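You operate a simulated robot arm through the tools that you are given. There is no shell and no other tool.

Carry out the task below with a simulated two-armed robot. There is one attempt and no reset: what you move stays moved.

## Task
Even the wall out with the knobs till the display shows 6.0 at all five points.
Fine: the notice over the display tells what one step does; work crosswise, never a neighbour next.

Only the result counts: the job must be done as asked and must still hold three seconds after the hand-in. Knocking over, shifting, dropping, spilling or breaking anything else fails it.

## Robot
Two 7-joint arms with fingered hands on one trunk that stands fixed in place. Base frame: the origin is at the foot of the trunk, x ahead of it, y to its left, z up. Readings come in m, rad, newtons and seconds.
The left shoulder is at [0.07, 0.169, 1.368], the right one opposite. With the tool pointing down near the work surface each hand reaches from about 0.24 to 0.68 m from the base axis, measured 20 degrees to its own side. Payload 3.4 kg a hand.
Tool frame (each hand has its own): the origin (TCP) lies between the finger pads and is the grasp point; the fingertips stand 0.023 m ahead of it; z points along the fingers, y is the line along which they close. The gripper opens to 0.116 m; its body begins 0.065 m behind the TCP. The gripper is a hand of 4 fingers: y runs from the thumb to the fingers, the wrist lies at [0, 0, -0.211] in the tool frame, and closing takes about 1.5 s.
Orientation is that of the tool frame in the base frame, as [roll, pitch, yaw] about the fixed x, y, z axes, in that order (R = Rz(yaw) Ry(pitch) Rx(roll)). With the fingers straight down and closing along the base's y, the tool's x points along the base's -x, its y along +y and its z along -z.

## Interface
- The arms move only by the tool nudge_tool. It takes "left_rows", "right_rows" or both (then of equal length, played together; a hand with none holds still); each is a list of rows, each an object of numbers (a shift or turn left out is 0, a gripper value left out holds the last): "tx", "ty", "tz": the shift along the tool's x, y, z in m; "ax", "ay", "az": the turn, a rotation vector about the tool's x, y, z in rad; "jaw": the finger opening in m, from 0 to 0.116. In form: [{"tx": .., "ty": .., "tz": .., "ax": .., "ay": .., "az": .., "jaw": ..}, ...]. A call has 1 to 20 rows; each row shifts and turns the commanded pose from where the row before left it, along the tool's axes as they then stand. A row lasts 0.2 s, in which the tool goes at most 0.05 m and 0.15 rad; a call with a longer step from one row to the next is refused whole, and so is a gripper value outside its range. A pose out of reach is approached as far as the arm can. The call stops where the force on the tool passes 40 N (or 10 N more than at its start, if that is more) or the arm is blocked; 0.2 s more then pass. Each finger travels about 0.153 m/s and halts on what it meets, pressing with about 32 N; the grip force reading is that of the motor and also rises with nothing between the fingers. The clock runs only during rows and for 0.2 s after the last one: add rows that do not move to give the fingers time. The reply holds the time, the measured pose of the TCP, the force on the tool along the base axes, the opening and the grip force, in the units named above and with some noise, with the torque about the TCP (base axes, N m) and any sound that the robot's microphone picked up.
- Cameras (640 x 400 px; columns grow to the right, rows downward): "scene" is now at [0.1218, -0.0573, 1.6048]; the picture's right is [-0.62, -0.78, 0.00], its down [-0.39, 0.31, -0.87] and it looks along [0.68, -0.54, -0.49] (base axes); focal length 360 px, centre (320, 200). "left" rides on the left gripper at [-0.069, 0, -0.09] in its tool frame; the picture's right is [-0.01, -1.00, 0.00], its down [0.79, -0.01, -0.61] and it looks along [0.61, -0.01, 0.79] (tool axes); focal length 251 px, centre (320, 200). "right" rides on the right gripper at [0.069, 0.001, -0.09] in its tool frame; the picture's right is [-0.01, 1.00, 0.00], its down [-0.79, -0.01, -0.61] and it looks along [-0.61, -0.01, 0.79] (tool axes); focal length 251 px, centre (320, 200).
- camera(camera): a new picture of that camera. It takes no simulated time.
- lift_body(by): slides the trunk up (or, below 0, down) by that many m; the arms and the scene camera ride with it, the base frame stays. It gives what a move gives, with no picture.
- grasp_type(shape, hand): the hand has 4 fingers and takes this shape, open, in about a second: jaw (thumb against the fingers, like two jaws); tri (thumb and two fingers); tip (a fingertip pinch); poke (one finger out to press); point (the index stretched); flat (the hand flat); cup (the hand cupped); fist (a fist). The gripper value then closes the fingers along that shape, each until it touches; the sizes above hold for jaw. It gives what a move gives, with no picture.
- head_to(pan, tilt): turns the head with the scene camera to pan (to the left, within 1.501 rad either way) and tilt (down, from -0.506 to 1.204), counted from straight ahead of the robot. It gives what a move gives.
- locate(camera, pixels): for up to 12 pixels [column, row] of the newest picture of that camera ("zoom" is the newest enlarged one), the place [x, y, z] in the base frame of the surface seen there, good to about 0.002 m. It takes no simulated time.
- close_up(camera, box): a new picture of the part [left, top, right, bottom] of that camera's present view, enlarged. It takes no simulated time.
- hand_in(): hands the job in; it is judged then, once.

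Unless the task says otherwise, let go and move clear before handing in.

The tools are called after "Call:" as name(argument=value, ...) on one line, values as JSON. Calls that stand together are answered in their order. nudge_tool: Moves the arms, as the interface text tells. Its arguments: {"type":"object","properties":{"left_rows":{"type":"array","items":{"type":"object","properties":{"tx":{"type":"number"},"ty":{"type":"number"},"tz":{"type":"number"},"ax":{"type":"number"},"ay":{"type":"number"},"az":{"type":"number"},"jaw":{"type":"number"}}}},"right_rows":{"type":"array","items":{"type":"object","properties":{"tx":{"type":"number"},"ty":{"type":"number"},"tz":{"type":"number"},"ax":{"type":"number"},"ay":{"type":"number"},"az":{"type":"number"},"jaw":{"type":"number"}}}}},"required":[]} The other tools are called the same way: lift_body (by) moves the trunk up or down; grasp_type (shape, hand) gives the hand a shape; head_to (pan, tilt) turns the head that bears the scene camera; camera (camera) takes a picture; locate (camera, pixels) gives the place of the surface under pixels of a picture; close_up (camera, box) takes an enlarged picture of a part of a camera's view; hand_in () hands the job in.

At the start:

```text
time: 0.0
left_tcp_pos: [0.3402, -0.0686, 1.4472]
left_tcp_rot: [-3.142, 0.0, -3.142]
left_contact_force: [0.1, 0.2, 0.4]
left_moment: [0.03, 0.03, 0.0]
left_gripper_width: 0.1158
left_finger_force: 0.1
left_shape: jaw
right_tcp_pos: [0.256, -0.321, 1.4628]
right_tcp_rot: [-3.141, 0.002, -3.141]
right_contact_force: [0.8, -0.1, -0.5]
right_moment: [0.01, -0.03, 0.0]
right_gripper_width: 0.1158
right_finger_force: 0.0
right_shape: jaw
trunk travel left (down, up): [-0.875, 0.065]
head pan, tilt (commanded): [-0.672, 0.515]
```

scene: 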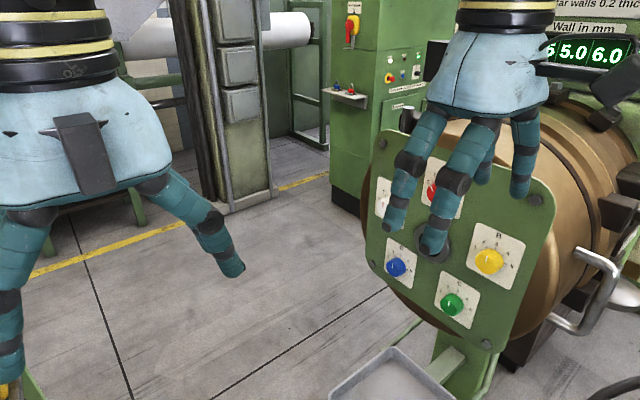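
right: 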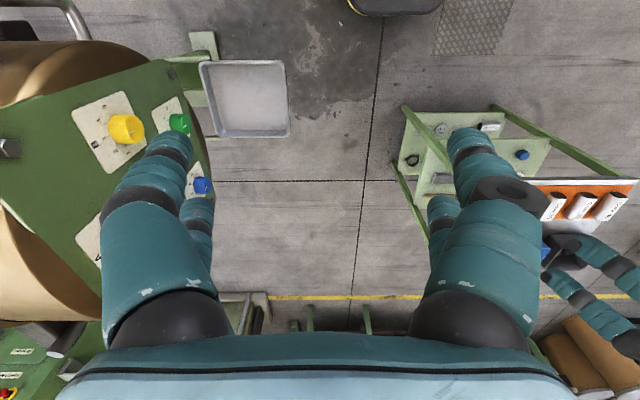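
left: 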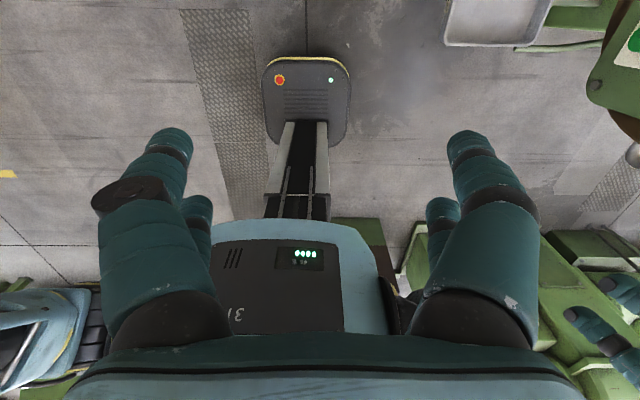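

The scene picture shows a green panel with coloured knobs (yellow near [489,262], blue [397,267], green [452,303], red [432,193], one hidden) and a display cut off at the top right [590,53]. I will turn the head to read the notice and the display.

Call:
head_to(pan=-0.95, tilt=0.25)

```text
time: 0.8
left_tcp_pos: [0.3406, -0.0666, 1.4472]
left_tcp_rot: [3.141, 0.001, -3.141]
left_contact_force: [-0.4, -0.8, -0.4]
left_moment: [0.01, 0.03, 0.06]
left_gripper_width: 0.1158
left_finger_force: 0.0
left_shape: jaw
right_tcp_pos: [0.2551, -0.3211, 1.4637]
right_tcp_rot: [-3.141, 0.001, 3.14]
right_contact_force: [0.0, 0.0, -0.1]
right_moment: [0.0, -0.03, -0.01]
right_gripper_width: 0.116
right_finger_force: 0.1
right_shape: jaw
trunk travel left (down, up): [-0.875, 0.065]
head pan, tilt (commanded): [-0.949, 0.25]
```

The head has turned to pan -0.95, tilt 0.25. I will take the scene picture now.

Call:
camera(camera="scene")

```text
taken
```

scene: 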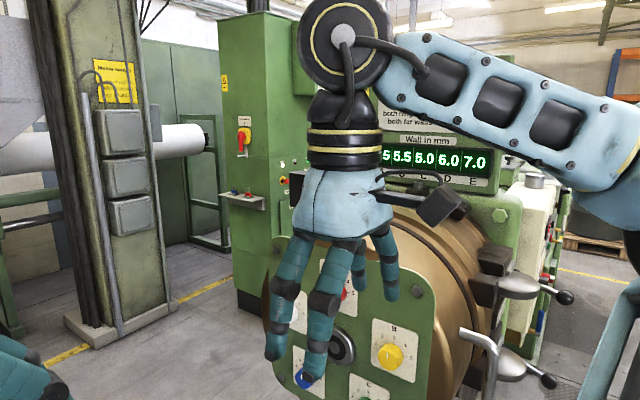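

The right arm hides the notice at about [400,110] and the first display digit at [385,155]. I will locate the panel and display points before moving the arm.

Call:
locate(camera="scene", pixels=[[390, 355], [303, 380], [343, 345], [345, 295], [413, 285], [420, 350], [435, 160], [480, 163], [360, 390], [393, 330], [300, 310], [435, 125]])

Call:
close_up(camera="scene", box=[360, 80, 520, 180])

Call:
close_up(camera="scene", box=[250, 225, 490, 400])

```text
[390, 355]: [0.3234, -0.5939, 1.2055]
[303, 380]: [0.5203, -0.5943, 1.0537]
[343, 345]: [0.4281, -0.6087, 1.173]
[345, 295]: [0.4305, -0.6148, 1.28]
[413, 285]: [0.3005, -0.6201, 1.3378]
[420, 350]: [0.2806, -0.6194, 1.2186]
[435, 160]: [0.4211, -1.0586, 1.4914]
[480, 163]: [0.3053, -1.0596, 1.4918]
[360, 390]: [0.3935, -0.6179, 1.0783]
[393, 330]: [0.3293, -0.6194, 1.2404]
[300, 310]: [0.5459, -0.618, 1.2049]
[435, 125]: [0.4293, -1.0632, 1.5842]
```

```text
4.00 times, centred on (440, 130) of scene
```

zoom: 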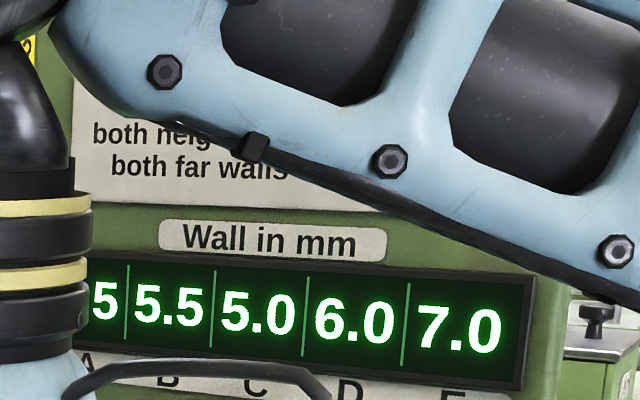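

```text
2.29 times, centred on (370, 312) of scene
```

zoom: 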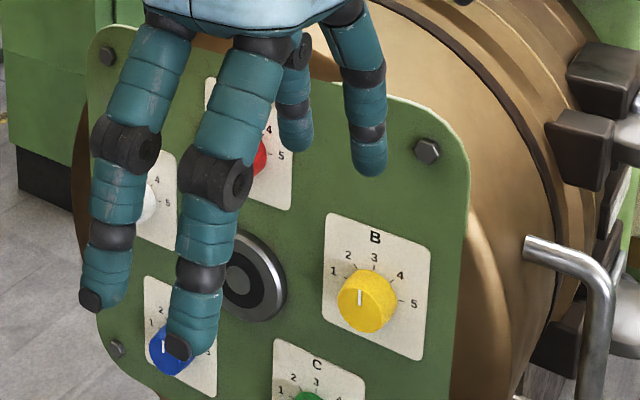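

The panel lies in the plane y ≈ -0.618 facing +y, and its knobs have dials 1-5 (yellow is B, green is C). The right arm still hides the notice, so I will shift the left hand aside to +y and lower the right hand.

Call:
nudge_tool(left_rows=[{"ty": 0.05}, {"ty": 0.05}, {"ty": 0.05}, {"ty": 0.05}, {"ty": 0.05}, {"ty": 0.05}, {"ty": 0.0}, {"ty": 0.0}], right_rows=[{"tz": 0.04}, {"tz": 0.04}, {"tz": 0.04}, {"tz": 0.04}, {"tz": 0.04}, {"tz": 0.04}, {"tz": 0.04}, {"tz": 0.04}])

Call:
camera(camera="scene")

```text
time: 2.6
left_tcp_pos: [0.3426, 0.2307, 1.446]
left_tcp_rot: [-3.141, -0.003, 3.139]
left_contact_force: [0.5, 0.2, 0.4]
left_moment: [-0.02, -0.02, -0.06]
left_gripper_width: 0.1159
left_finger_force: 0.0
left_shape: jaw
right_tcp_pos: [0.2848, -0.3343, 1.1478]
right_tcp_rot: [3.139, -0.002, 3.141]
right_contact_force: [-0.6, 0.1, 0.2]
right_moment: [0.02, -0.01, -0.03]
right_gripper_width: 0.1158
right_finger_force: 0.1
right_shape: jaw
right hand out of reach, approached as far as the arm can: row 5, 6, 7
trunk travel left (down, up): [-0.875, 0.065]
head pan, tilt (commanded): [-0.949, 0.25]
```

```text
taken
```

scene: 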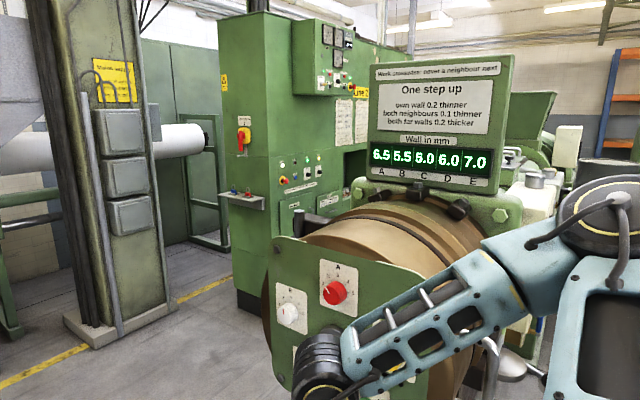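

Call:
close_up(camera="scene", box=[360, 50, 520, 200])

Call:
head_to(pan=-0.8, tilt=0.55)

Call:
camera(camera="scene")

```text
2.67 times, centred on (440, 125) of scene
```

zoom: 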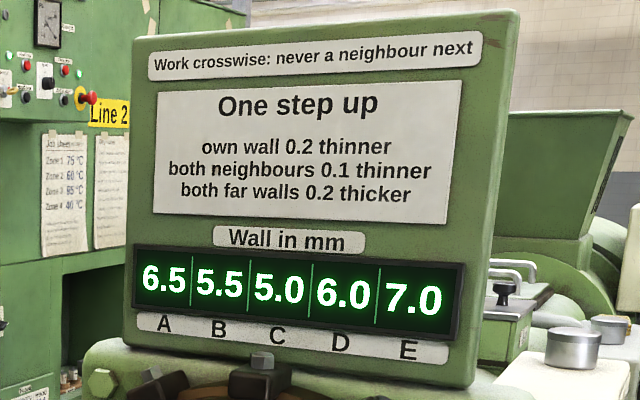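

```text
time: 3.4
left_tcp_pos: [0.3422, 0.2323, 1.447]
left_tcp_rot: [-3.142, 0.001, 3.142]
left_contact_force: [-0.6, 0.2, -0.8]
left_moment: [-0.02, 0.02, -0.02]
left_gripper_width: 0.1158
left_finger_force: 0.0
left_shape: jaw
right_tcp_pos: [0.2843, -0.3343, 1.1501]
right_tcp_rot: [-3.139, 0.001, 3.14]
right_contact_force: [-0.1, 0.5, 0.3]
right_moment: [-0.01, 0.0, 0.0]
right_gripper_width: 0.1159
right_finger_force: 0.1
right_shape: jaw
trunk travel left (down, up): [-0.875, 0.065]
head pan, tilt (commanded): [-0.799, 0.55]
```

```text
taken
```

scene: 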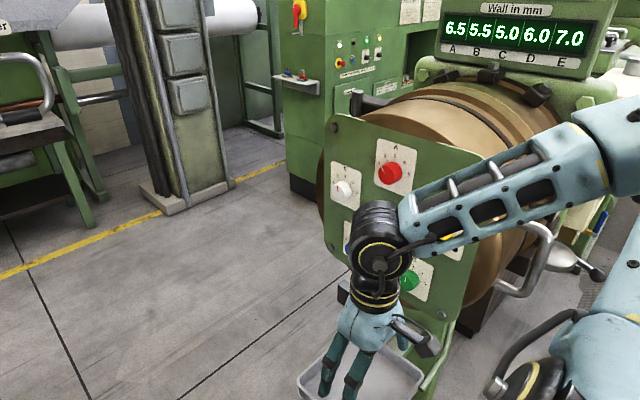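

The notice reads: one step up = own wall 0.2 thinner, both neighbours 0.1 thinner, both far walls 0.2 thicker; the display shows A 6.5, B 5.5, C 5.0, D 6.0, E 7.0. Solving it gives A +2, B −2, C −1, E +1, D 0 (plus a common offset), in the crosswise order A, C, E, B. Next I will turn the right hand to face the panel so I can see the dials.

Call:
nudge_tool(right_rows=[{"tx": -0.012, "ax": 0.1428}, {"tx": -0.012, "ax": 0.1428}, {"tx": -0.012, "ax": 0.1428}, {"tx": -0.012, "ax": 0.1428}, {"tx": -0.012, "ax": 0.1428}, {"tx": -0.012, "ax": 0.1428}, {"tx": -0.012, "ax": 0.1428}, {"tx": -0.012, "ax": 0.1428}, {"tx": -0.012, "ax": 0.1428}, {"tx": -0.012, "ax": 0.1428}, {"tx": -0.012, "ax": 0.1428}, {}, {}])

Call:
camera(camera="scene")

Call:
camera(camera="right")

```text
time: 6.2
left_tcp_pos: [0.34, 0.2315, 1.4468]
left_tcp_rot: [-3.139, 0.001, 3.141]
left_contact_force: [-0.3, 0.9, 0.0]
left_moment: [-0.01, -0.01, -0.01]
left_gripper_width: 0.1159
left_finger_force: 0.1
left_shape: jaw
right_tcp_pos: [0.3998, -0.4707, 1.1741]
right_tcp_rot: [-1.576, 0.002, -3.14]
right_contact_force: [-0.5, -0.7, 1.0]
right_moment: [0.01, -0.03, -0.02]
right_gripper_width: 0.1156
right_finger_force: 0.1
right_shape: jaw
right hand out of reach, approached as far as the arm can: row 8, 9, 10, 11
trunk travel left (down, up): [-0.875, 0.065]
head pan, tilt (commanded): [-0.799, 0.55]
```

```text
taken
```

scene: 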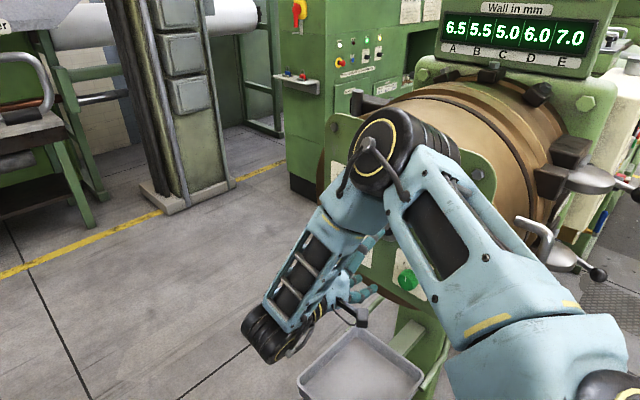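

```text
taken
```

right: 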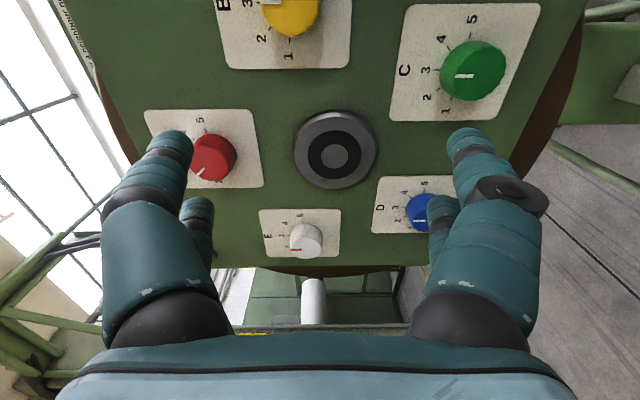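

The right hand now faces the panel, but the elbow at about [385,160] stands close to it. I will check how close it is, and read the dials in enlargements.

Call:
locate(camera="scene", pixels=[[368, 160], [395, 125], [430, 135], [455, 150], [280, 335], [450, 180], [335, 175], [340, 130]])

Call:
close_up(camera="right", box=[120, 80, 360, 260])

Call:
close_up(camera="right", box=[200, 0, 560, 130])

Call:
close_up(camera="right", box=[360, 160, 480, 250])

Call:
locate(camera="right", pixels=[[210, 157], [240, 120], [290, 10], [473, 70], [425, 213], [306, 240], [335, 155], [400, 30], [262, 30], [330, 100], [270, 215], [385, 215]])

```text
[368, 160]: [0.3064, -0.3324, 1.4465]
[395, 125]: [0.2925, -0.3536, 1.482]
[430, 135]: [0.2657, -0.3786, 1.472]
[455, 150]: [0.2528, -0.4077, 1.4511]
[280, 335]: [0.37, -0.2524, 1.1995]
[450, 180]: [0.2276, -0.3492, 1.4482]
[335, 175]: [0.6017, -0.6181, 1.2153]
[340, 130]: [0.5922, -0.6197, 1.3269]
```

```text
2.22 times, centred on (240, 170) of right
```

zoom: 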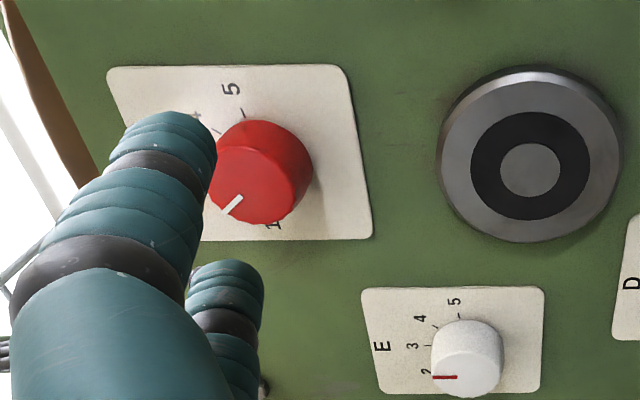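

```text
1.78 times, centred on (380, 65) of right
```

zoom: 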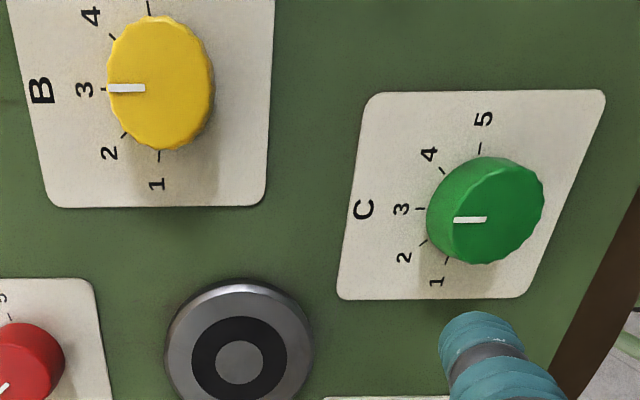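

```text
4.44 times, centred on (420, 205) of right
```

zoom: 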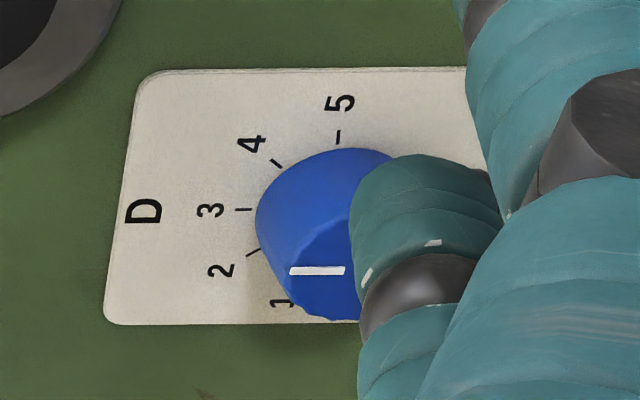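

```text
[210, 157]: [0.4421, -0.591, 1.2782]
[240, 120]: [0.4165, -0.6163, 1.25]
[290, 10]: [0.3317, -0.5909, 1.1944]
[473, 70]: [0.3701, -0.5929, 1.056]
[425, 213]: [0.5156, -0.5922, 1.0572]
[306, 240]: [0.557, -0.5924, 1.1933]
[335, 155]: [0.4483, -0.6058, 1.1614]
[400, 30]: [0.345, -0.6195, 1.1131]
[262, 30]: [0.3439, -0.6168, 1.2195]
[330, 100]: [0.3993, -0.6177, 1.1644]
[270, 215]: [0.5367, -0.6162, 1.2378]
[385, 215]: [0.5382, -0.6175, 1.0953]
```

The elbow is clear (y ≈ -0.35 to -0.41, panel at -0.618). The dials read A at 2 (red pointer to lower left at [202,172]) and B, C, D, E at 3, so the targets are A 4, C 2, E 4, B 1. I will bring the right hand in front of knob A at [0.442, -0.591, 1.278], stay back, and narrow the jaw.

Call:
nudge_tool(right_rows=[{"tx": -0.011, "ty": -0.026, "jaw": 0.09}, {"tx": -0.011, "ty": -0.026}, {"tx": -0.01, "ty": -0.026}, {"tx": -0.01, "ty": -0.026}, {}, {}, {}])

Call:
camera(camera="right")

Call:
camera(camera="scene")

```text
time: 7.8
left_tcp_pos: [0.3407, 0.2324, 1.4466]
left_tcp_rot: [-3.141, 0.0, 3.141]
left_contact_force: [-0.6, 0.4, -0.7]
left_moment: [-0.01, -0.03, 0.01]
left_gripper_width: 0.1161
left_finger_force: 0.1
left_shape: jaw
right_tcp_pos: [0.4414, -0.4701, 1.279]
right_tcp_rot: [-1.574, 0.001, -3.139]
right_contact_force: [-0.1, 0.3, 0.2]
right_moment: [0.02, 0.01, -0.01]
right_gripper_width: 0.0901
right_finger_force: 0.0
right_shape: jaw
trunk travel left (down, up): [-0.875, 0.065]
head pan, tilt (commanded): [-0.799, 0.55]
```

```text
taken
```

right: 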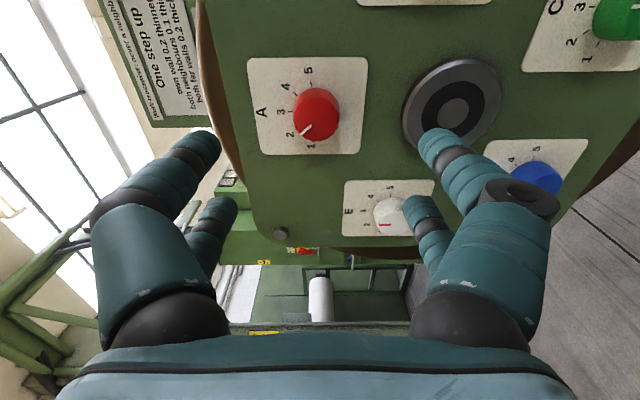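

```text
taken
```

scene: 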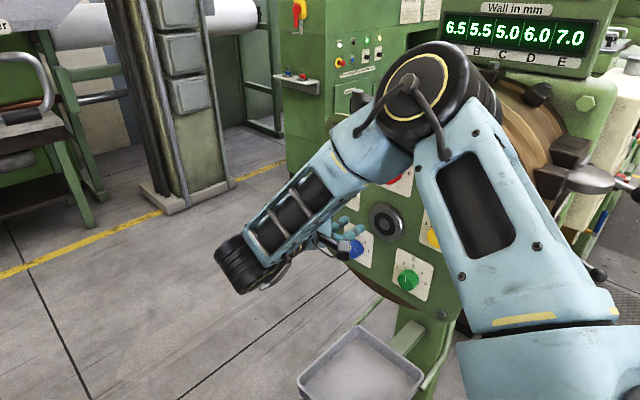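

A is centred in the right camera at [317,115], with its pointer on 2. I will locate the four fingertips to see how they sit relative to the tool axis, and the edges of the knob.

Call:
locate(camera="right", pixels=[[210, 140], [225, 203], [432, 138], [413, 203], [317, 115], [298, 120], [338, 112], [317, 92], [315, 138], [337, 125]])

Call:
close_up(camera="right", box=[240, 50, 400, 160])

```text
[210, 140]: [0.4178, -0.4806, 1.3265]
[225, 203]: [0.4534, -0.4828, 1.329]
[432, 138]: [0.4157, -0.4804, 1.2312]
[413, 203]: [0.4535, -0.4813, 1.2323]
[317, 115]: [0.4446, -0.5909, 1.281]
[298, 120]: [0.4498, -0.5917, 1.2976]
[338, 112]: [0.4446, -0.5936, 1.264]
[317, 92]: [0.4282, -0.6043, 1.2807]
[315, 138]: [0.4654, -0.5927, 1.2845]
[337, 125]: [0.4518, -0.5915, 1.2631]
```

```text
3.64 times, centred on (320, 105) of right
```

zoom: 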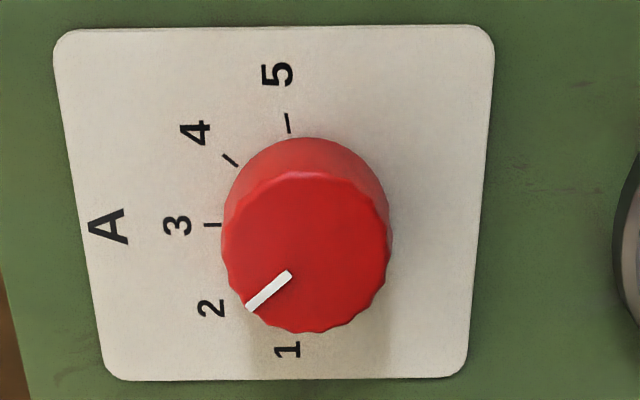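

The fingers stand as two pairs at about x = TCP ± 0.018, which should nest a knob of about 0.04 m. I will fix the knob's centre from the enlarged picture.

Call:
locate(camera="zoom", pixels=[[308, 251], [232, 252], [384, 252], [308, 182], [308, 325], [205, 225], [290, 122], [230, 160]])

```text
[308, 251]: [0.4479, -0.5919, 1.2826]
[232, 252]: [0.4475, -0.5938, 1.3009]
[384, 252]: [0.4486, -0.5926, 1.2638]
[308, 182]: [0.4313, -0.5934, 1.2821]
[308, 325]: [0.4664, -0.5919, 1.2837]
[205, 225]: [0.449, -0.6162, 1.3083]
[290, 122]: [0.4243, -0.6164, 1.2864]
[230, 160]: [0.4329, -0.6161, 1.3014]
```

Knob A's centre is about [0.4485, -0.592, 1.2825] with a radius of about 0.019, and its ticks are about 40° apart. I will centre on it and come forward partway, with the jaw at 0.075.

Call:
nudge_tool(right_rows=[{"tx": -0.007, "ty": -0.0035, "jaw": 0.075}, {"tz": 0.025}, {"tz": 0.025}, {"tz": 0.025}, {"tz": 0.02}, {}, {}])

Call:
camera(camera="right")

Call:
camera(camera="scene")

```text
time: 9.4
left_tcp_pos: [0.3412, 0.2331, 1.446]
left_tcp_rot: [-3.14, 0.001, 3.141]
left_contact_force: [-1.3, -0.2, 0.3]
left_moment: [0.03, 0.0, -0.02]
left_gripper_width: 0.1158
left_finger_force: 0.0
left_shape: jaw
right_tcp_pos: [0.4493, -0.5654, 1.2815]
right_tcp_rot: [-1.569, 0.001, -3.14]
right_contact_force: [-0.3, 0.4, -0.1]
right_moment: [0.03, -0.01, 0.02]
right_gripper_width: 0.0757
right_finger_force: 0.1
right_shape: jaw
trunk travel left (down, up): [-0.875, 0.065]
head pan, tilt (commanded): [-0.799, 0.55]
```

```text
taken
```

right: 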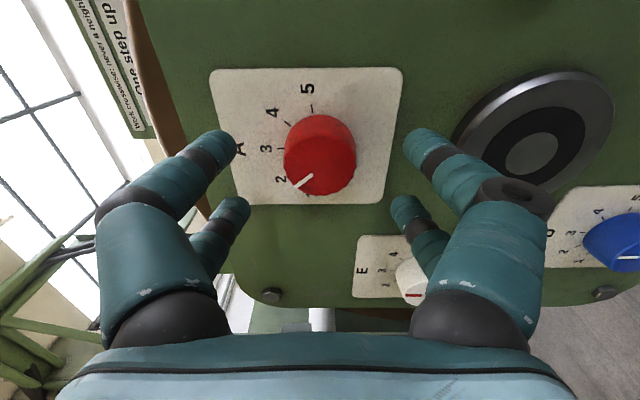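

```text
taken
```

scene: 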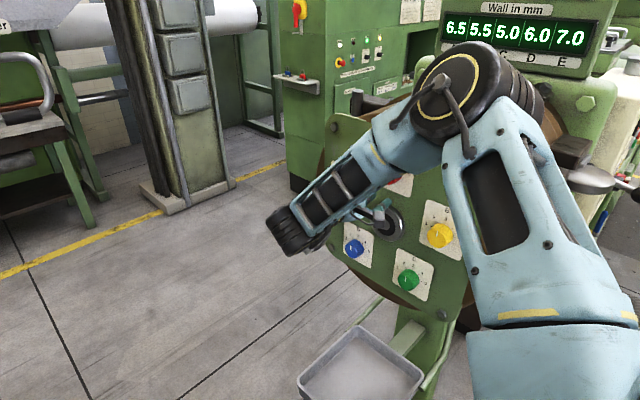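

The hand is 0.027 m short of the knob's face and centred on it (knob at [320,152]). Next I will go forward 0.018 and look again before closing.

Call:
nudge_tool(right_rows=[{"tz": 0.009}, {"tz": 0.009}, {}, {}])

Call:
camera(camera="right")

Call:
close_up(camera="right", box=[200, 80, 440, 240])

```text
time: 10.4
left_tcp_pos: [0.3412, 0.2321, 1.4464]
left_tcp_rot: [3.141, 0.0, 3.141]
left_contact_force: [0.4, 0.8, 0.1]
left_moment: [0.0, 0.0, -0.01]
left_gripper_width: 0.1159
left_finger_force: 0.0
left_shape: jaw
right_tcp_pos: [0.4489, -0.584, 1.2827]
right_tcp_rot: [-1.571, 0.002, 3.142]
right_contact_force: [-0.4, 0.2, 0.1]
right_moment: [0.01, 0.03, -0.04]
right_gripper_width: 0.0753
right_finger_force: 0.0
right_shape: jaw
trunk travel left (down, up): [-0.875, 0.065]
head pan, tilt (commanded): [-0.799, 0.55]
```

```text
taken
```

right: 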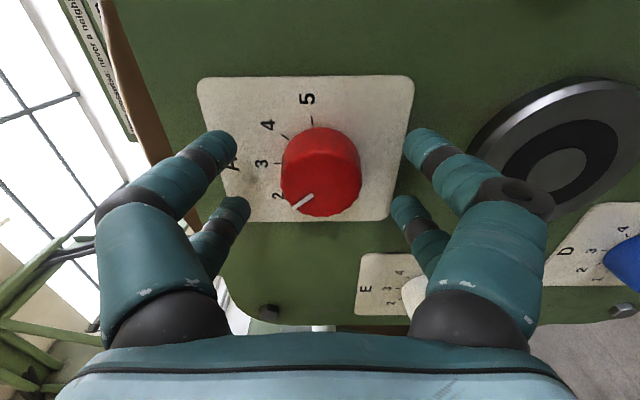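

```text
2.50 times, centred on (320, 160) of right
```

zoom: 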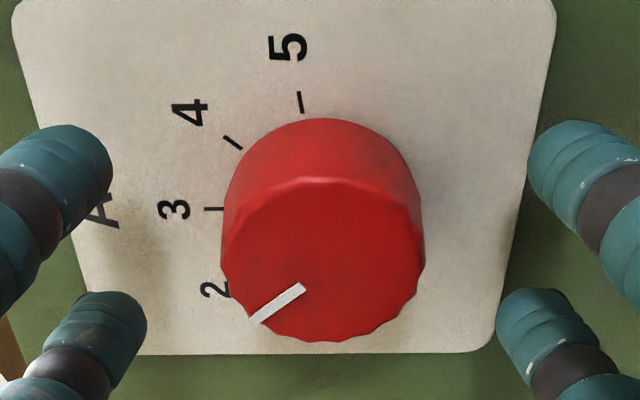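

The knob sits between the four fingers, centred (zoom centre about [320,255]). I will close the jaw on it.

Call:
nudge_tool(right_rows=[{"jaw": 0.06}, {"jaw": 0.045}, {"jaw": 0.03}, {"jaw": 0.02}, {}, {}, {}])

Call:
camera(camera="right")

Call:
close_up(camera="scene", box=[420, 0, 620, 90])

```text
time: 12.0
left_tcp_pos: [0.3413, 0.2316, 1.4461]
left_tcp_rot: [3.14, 0.0, -3.141]
left_contact_force: [0.2, -0.6, 0.2]
left_moment: [-0.01, 0.01, 0.01]
left_gripper_width: 0.1159
left_finger_force: 0.1
left_shape: jaw
right_tcp_pos: [0.4498, -0.5841, 1.2829]
right_tcp_rot: [-1.57, 0.002, -3.141]
right_contact_force: [0.1, 1.1, -0.2]
right_moment: [0.01, 0.01, 0.0]
right_gripper_width: 0.021
right_finger_force: 0.2
right_shape: jaw
trunk travel left (down, up): [-0.875, 0.065]
head pan, tilt (commanded): [-0.799, 0.55]
```

```text
taken
```

right: 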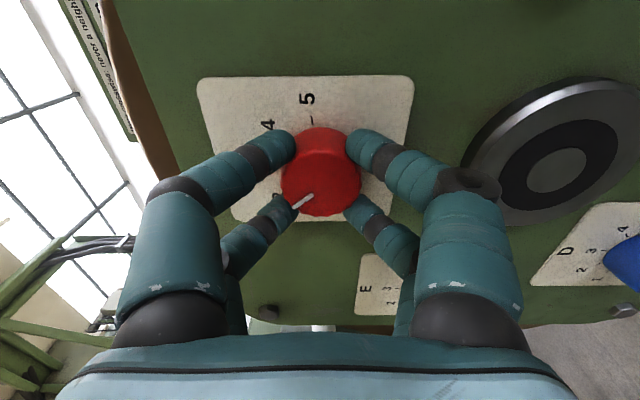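

```text
3.20 times, centred on (520, 45) of scene
```

zoom: 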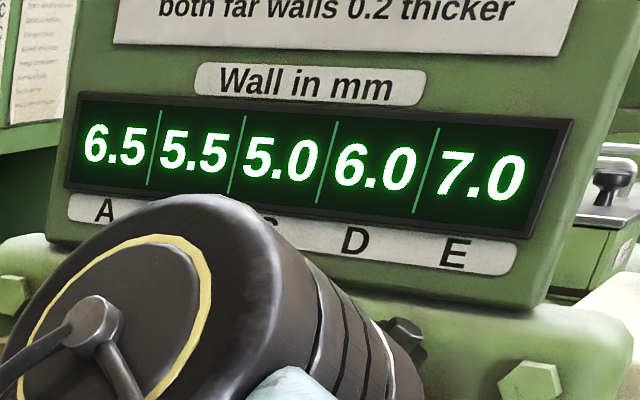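

The fingers follow the command to 0.021 with only 0.2 N of grip force, so they have hardly touched the knob. I will close further for a firm grip.

Call:
nudge_tool(right_rows=[{"jaw": 0.012}, {"jaw": 0.005}, {"jaw": 0.0}, {}, {}, {}, {}])

Call:
camera(camera="right")

Call:
close_up(camera="right", box=[220, 90, 420, 240])

```text
time: 13.6
left_tcp_pos: [0.3406, 0.2313, 1.4459]
left_tcp_rot: [-3.141, 0.002, 3.14]
left_contact_force: [0.2, 0.5, 0.1]
left_moment: [-0.03, 0.02, -0.02]
left_gripper_width: 0.1159
left_finger_force: 0.0
left_shape: jaw
right_tcp_pos: [0.4509, -0.5833, 1.2831]
right_tcp_rot: [-1.57, 0.002, 3.14]
right_contact_force: [-0.5, 0.9, -4.2]
right_moment: [0.08, 0.03, 0.03]
right_gripper_width: 0.0143
right_finger_force: 32.1
right_shape: jaw
trunk travel left (down, up): [-0.875, 0.065]
head pan, tilt (commanded): [-0.799, 0.55]
```

```text
taken
```

right: 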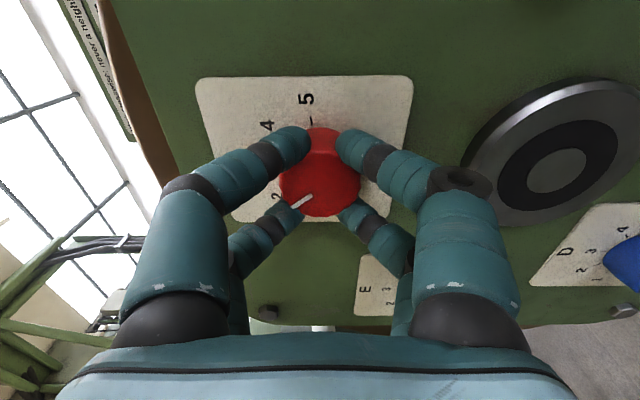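

```text
2.67 times, centred on (320, 165) of right
```

zoom: 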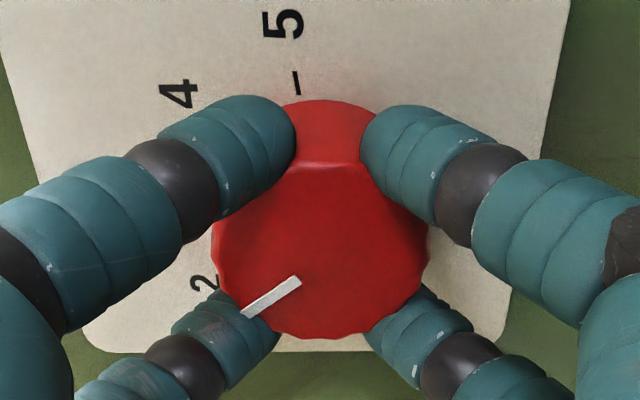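

All four fingers now grip knob A with 32 N at an opening of 0.014. I will turn it clockwise one step, about 40°.

Call:
nudge_tool(right_rows=[{"az": 0.1}, {"az": 0.1}, {"az": 0.1}, {"az": 0.1}, {"az": 0.1}, {"az": 0.1}, {"az": 0.1}, {}, {}])

Call:
camera(camera="right")

Call:
close_up(camera="scene", box=[420, 0, 620, 90])

```text
time: 15.6
left_tcp_pos: [0.342, 0.2324, 1.4474]
left_tcp_rot: [3.141, 0.001, 3.141]
left_contact_force: [0.5, 0.2, 0.5]
left_moment: [0.0, 0.0, 0.03]
left_gripper_width: 0.116
left_finger_force: 0.1
left_shape: jaw
right_tcp_pos: [0.4499, -0.5841, 1.2819]
right_tcp_rot: [-1.571, 0.702, 3.141]
right_contact_force: [1.7, 0.2, -1.8]
right_moment: [0.03, 0.02, 0.1]
right_gripper_width: 0.0142
right_finger_force: 32.0
right_shape: jaw
trunk travel left (down, up): [-0.875, 0.065]
head pan, tilt (commanded): [-0.799, 0.55]
```

```text
taken
```

right: 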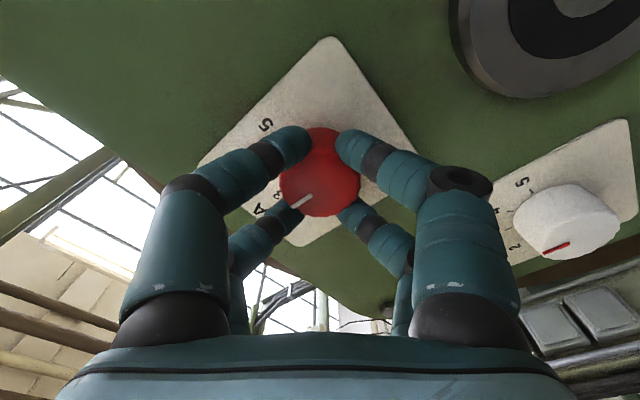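

```text
3.20 times, centred on (520, 45) of scene
```

zoom: 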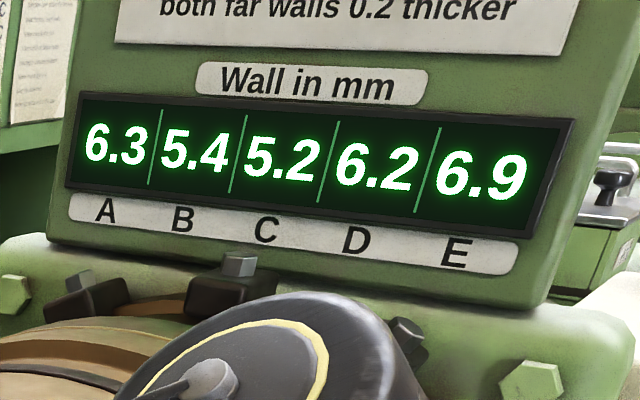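

The display moved exactly one step: 6.3, 5.4, 5.2, 6.2, 6.9. The grip held (32 N, no slip), so I will turn A one more step without letting go.

Call:
nudge_tool(right_rows=[{"az": 0.1}, {"az": 0.1}, {"az": 0.1}, {"az": 0.1}, {"az": 0.1}, {"az": 0.1}, {"az": 0.1}, {}, {}])

Call:
camera(camera="scene")

Call:
camera(camera="right")

Call:
close_up(camera="scene", box=[420, 0, 620, 90])

```text
time: 16.5
left_tcp_pos: [0.3406, 0.2356, 1.445]
left_tcp_rot: [-3.14, -0.001, -3.141]
left_contact_force: [0.0, -0.6, 0.0]
left_moment: [-0.03, -0.03, -0.03]
left_gripper_width: 0.116
left_finger_force: 0.0
left_shape: jaw
right_tcp_pos: [0.4497, -0.5839, 1.2836]
right_tcp_rot: [-1.599, 0.997, 3.118]
right_contact_force: [-5.0, 14.9, -13.4]
right_moment: [0.2, 0.01, -0.01]
right_gripper_width: 0.0137
right_finger_force: 32.1
right_shape: jaw
right hand out of reach, approached as far as the arm can: row 3, 4
trunk travel left (down, up): [-0.875, 0.065]
head pan, tilt (commanded): [-0.799, 0.55]
stopped in row 4 (right hand): the force on the tool passed its limit at 66 N (the readings are from after the stop); the commanded pose is now the measured one
```

```text
taken
```

scene: 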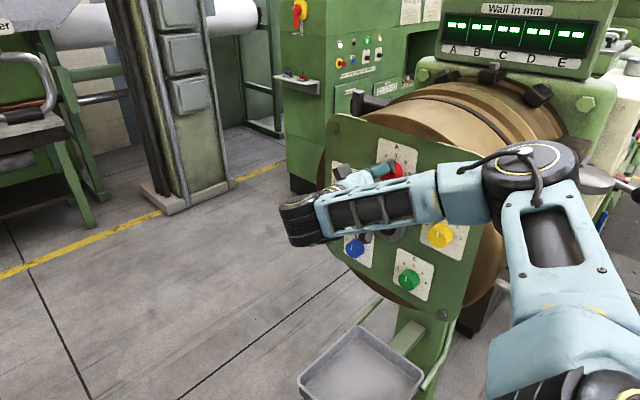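

```text
taken
```

right: 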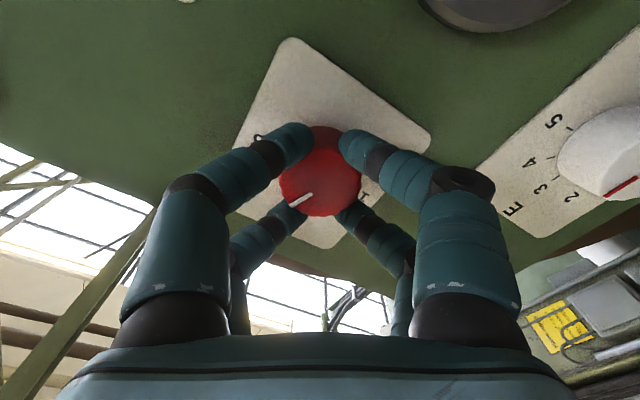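

```text
3.20 times, centred on (520, 45) of scene
```

zoom: 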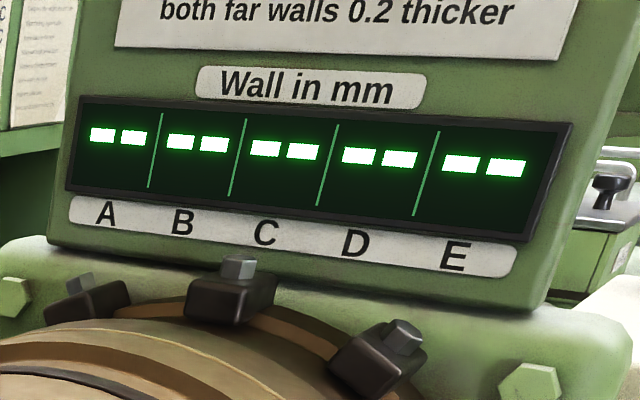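

The display shows dashes because A stands between positions; the arm ran out of turn at about 1.0 rad. I will open the fingers, turn the hand back and regrip to finish the step.

Call:
nudge_tool(right_rows=[{"jaw": 0.03}, {"jaw": 0.05}, {"jaw": 0.075}, {}, {}])

Call:
close_up(camera="scene", box=[420, 0, 620, 90])

Call:
camera(camera="right")

```text
time: 17.7
left_tcp_pos: [0.3416, 0.2308, 1.4459]
left_tcp_rot: [3.141, 0.002, 3.141]
left_contact_force: [-0.4, -0.7, -0.3]
left_moment: [-0.01, -0.01, 0.0]
left_gripper_width: 0.116
left_finger_force: 0.1
left_shape: jaw
right_tcp_pos: [0.4508, -0.5892, 1.2829]
right_tcp_rot: [-1.599, 1.003, 3.119]
right_contact_force: [0.1, -0.3, 0.2]
right_moment: [0.0, 0.0, 0.02]
right_gripper_width: 0.0746
right_finger_force: 0.1
right_shape: jaw
trunk travel left (down, up): [-0.875, 0.065]
head pan, tilt (commanded): [-0.799, 0.55]
```

```text
3.20 times, centred on (520, 45) of scene
```

zoom: 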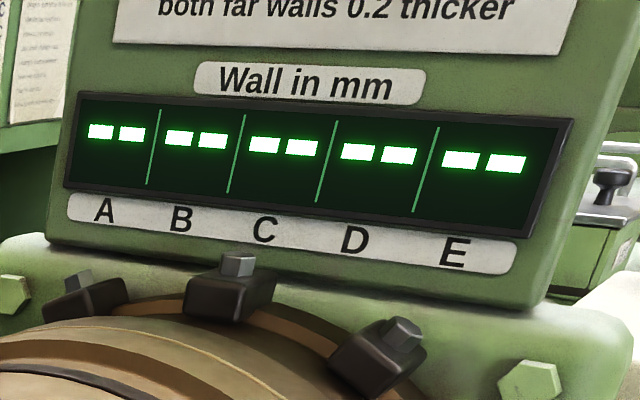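

```text
taken
```

right: 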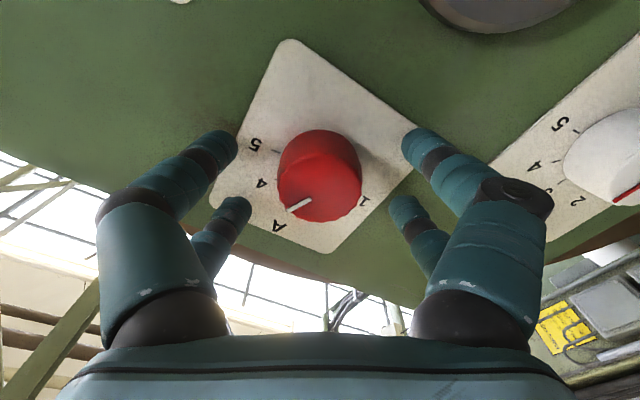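

The knob stays where it was between 3 and 4, and the hand is free of it (force 0). I will back off 4 mm, turn the hand back to level and recentre it.

Call:
nudge_tool(right_rows=[{"tz": -0.004}, {"az": -0.12}, {"az": -0.12}, {"az": -0.12}, {"az": -0.12}, {"az": -0.12}, {"az": -0.12}, {"az": -0.12}, {"az": -0.12}, {"az": -0.04, "ax": 0.015}, {}, {}])

Call:
camera(camera="right")

Call:
close_up(camera="right", box=[200, 80, 440, 240])

```text
time: 20.3
left_tcp_pos: [0.3422, 0.2305, 1.4457]
left_tcp_rot: [-3.141, 0.0, 3.14]
left_contact_force: [0.0, -0.4, 0.1]
left_moment: [-0.03, 0.02, -0.02]
left_gripper_width: 0.1157
left_finger_force: 0.1
left_shape: jaw
right_tcp_pos: [0.4514, -0.5883, 1.2826]
right_tcp_rot: [-1.57, 0.001, -3.141]
right_contact_force: [-0.6, 0.1, -1.5]
right_moment: [0.01, 0.03, 0.0]
right_gripper_width: 0.0743
right_finger_force: 0.0
right_shape: jaw
right hand out of reach, approached as far as the arm can: row 1
trunk travel left (down, up): [-0.875, 0.065]
head pan, tilt (commanded): [-0.799, 0.55]
```

```text
taken
```

right: 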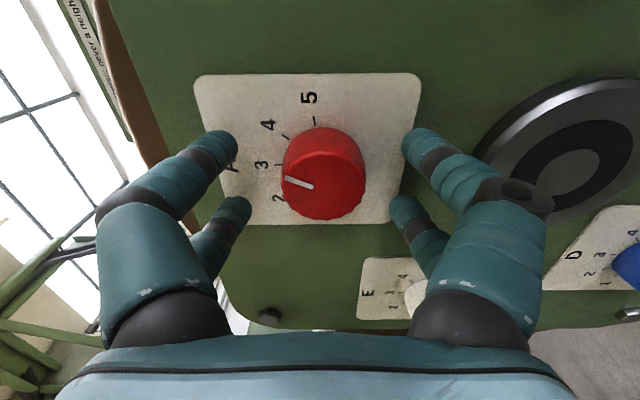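

```text
2.50 times, centred on (320, 160) of right
```

zoom: 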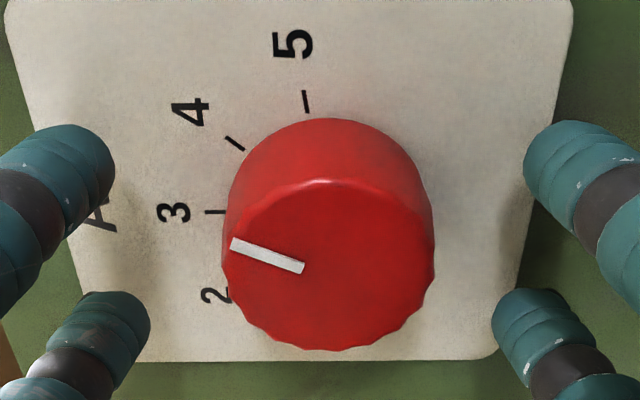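

The pointer (zoom [232,242] to [303,268]) stands about 18° past 3, so about 0.40 rad remains to reach 4. I will regrip and turn it.

Call:
nudge_tool(right_rows=[{"tz": -0.003, "tx": 0.001, "jaw": 0.055}, {"jaw": 0.03}, {"jaw": 0.01}, {"jaw": 0.0}, {}, {}, {}, {"az": 0.1}, {"az": 0.1}, {"az": 0.1}, {"az": 0.1}, {}, {}])

Call:
close_up(camera="scene", box=[420, 0, 620, 90])

Call:
camera(camera="right")

```text
time: 23.1
left_tcp_pos: [0.3412, 0.2317, 1.4462]
left_tcp_rot: [3.141, -0.001, -3.141]
left_contact_force: [0.1, 0.6, 0.5]
left_moment: [-0.03, -0.05, 0.02]
left_gripper_width: 0.1158
left_finger_force: 0.0
left_shape: jaw
right_tcp_pos: [0.4503, -0.5868, 1.2824]
right_tcp_rot: [-1.571, 0.401, -3.141]
right_contact_force: [-1.3, 1.6, -5.0]
right_moment: [0.11, 0.02, 0.03]
right_gripper_width: 0.0144
right_finger_force: 31.8
right_shape: jaw
trunk travel left (down, up): [-0.875, 0.065]
head pan, tilt (commanded): [-0.799, 0.55]
```

```text
3.20 times, centred on (520, 45) of scene
```

zoom: 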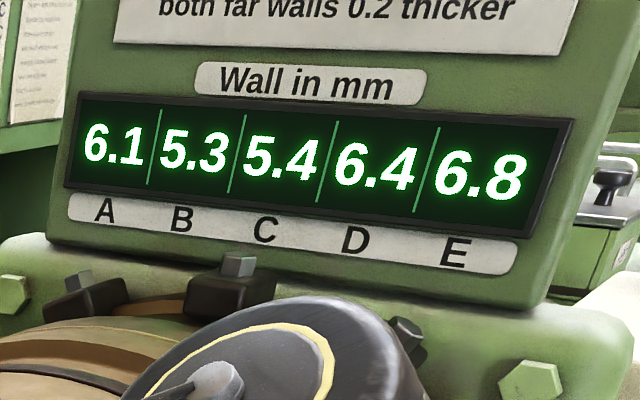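

```text
taken
```

right: 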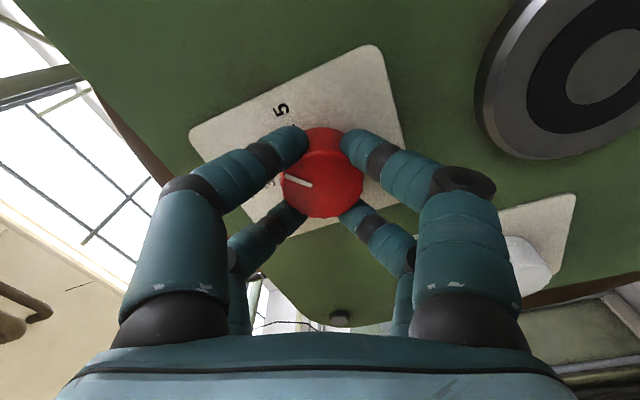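

The display shows 6.1, 5.3, 5.4, 6.4, 6.8 — exactly two steps up on A. I will let go, back straight out, turn level and check A's pointer.

Call:
nudge_tool(right_rows=[{"jaw": 0.03}, {"jaw": 0.06}, {"jaw": 0.075}, {}, {"tz": -0.03}, {"tz": -0.03}, {"tz": -0.03}, {"tz": -0.02}, {"az": -0.1}, {"az": -0.1}, {"az": -0.1}, {"az": -0.1}, {}, {}])

Call:
camera(camera="right")

Call:
camera(camera="scene")

Call:
close_up(camera="right", box=[240, 50, 400, 160])

```text
time: 26.1
left_tcp_pos: [0.3414, 0.2324, 1.447]
left_tcp_rot: [3.14, 0.002, 3.141]
left_contact_force: [-0.2, 0.4, 0.9]
left_moment: [-0.03, -0.02, 0.01]
left_gripper_width: 0.1156
left_finger_force: 0.1
left_shape: jaw
right_tcp_pos: [0.4505, -0.4742, 1.2837]
right_tcp_rot: [-1.57, 0.0, 3.141]
right_contact_force: [-0.3, -0.1, -0.2]
right_moment: [-0.01, 0.02, 0.01]
right_gripper_width: 0.075
right_finger_force: 0.1
right_shape: jaw
trunk travel left (down, up): [-0.875, 0.065]
head pan, tilt (commanded): [-0.799, 0.55]
```

```text
taken
```

right: 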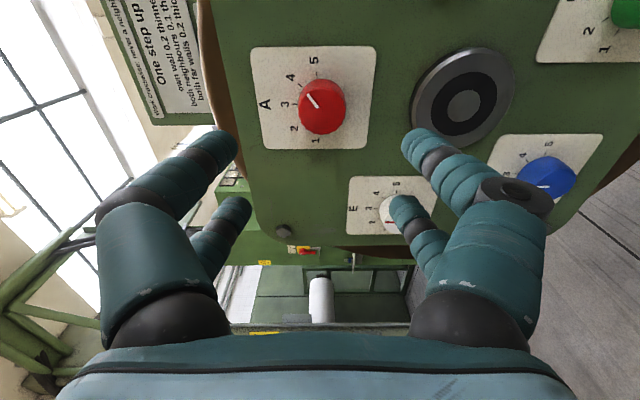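

```text
taken
```

scene: 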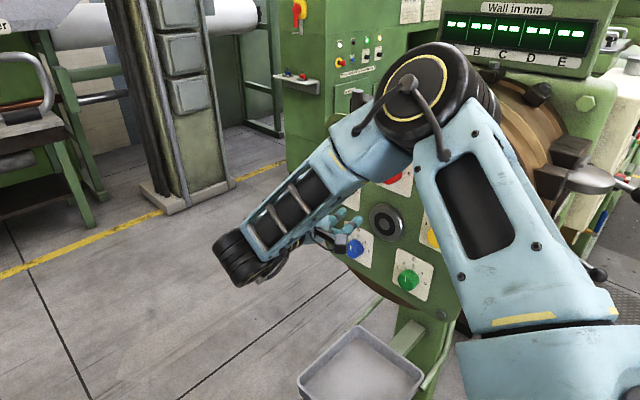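

```text
3.64 times, centred on (320, 105) of right
```

zoom: 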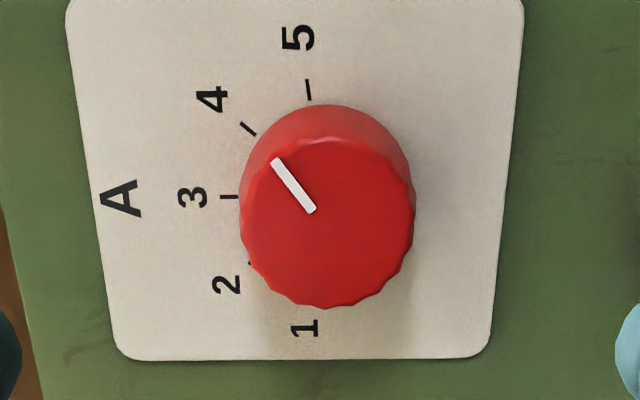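

After letting go, the display shows dashes again, and A's pointer (zoom [312,210] to [274,160]) looks past the 4 tick, so the knob dragged along when the fingers opened. I will measure its angle, and check that the other knobs still stand at 3.

Call:
locate(camera="zoom", pixels=[[274, 160], [312, 210], [328, 222], [248, 128], [230, 197], [309, 90], [250, 222], [408, 222], [328, 145], [328, 300]])

Call:
close_up(camera="scene", box=[320, 160, 480, 310])

Call:
close_up(camera="right", box=[330, 120, 610, 260])

```text
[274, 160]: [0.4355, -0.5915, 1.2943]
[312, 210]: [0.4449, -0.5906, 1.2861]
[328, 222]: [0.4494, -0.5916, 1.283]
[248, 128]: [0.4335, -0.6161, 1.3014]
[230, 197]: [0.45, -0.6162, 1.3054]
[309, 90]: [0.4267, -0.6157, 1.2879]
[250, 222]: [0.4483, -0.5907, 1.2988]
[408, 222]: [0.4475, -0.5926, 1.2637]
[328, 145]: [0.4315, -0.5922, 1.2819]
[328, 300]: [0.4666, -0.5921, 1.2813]
```

```text
2.67 times, centred on (400, 235) of scene
```

zoom: 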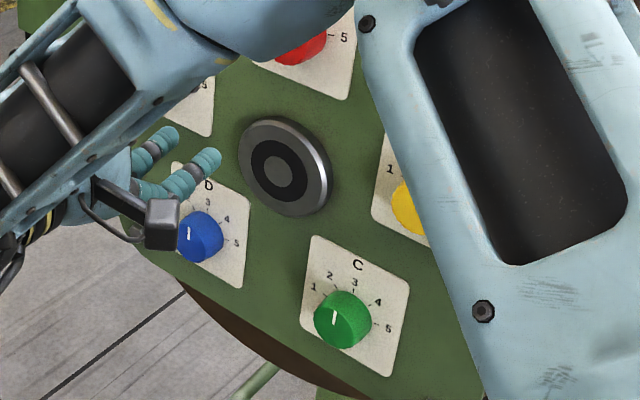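

```text
2.29 times, centred on (470, 190) of right
```

zoom: 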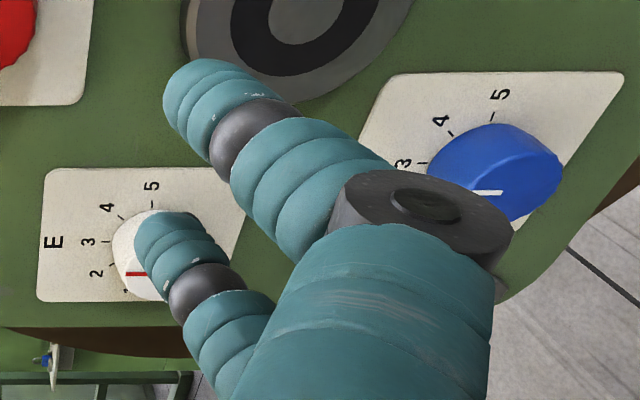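

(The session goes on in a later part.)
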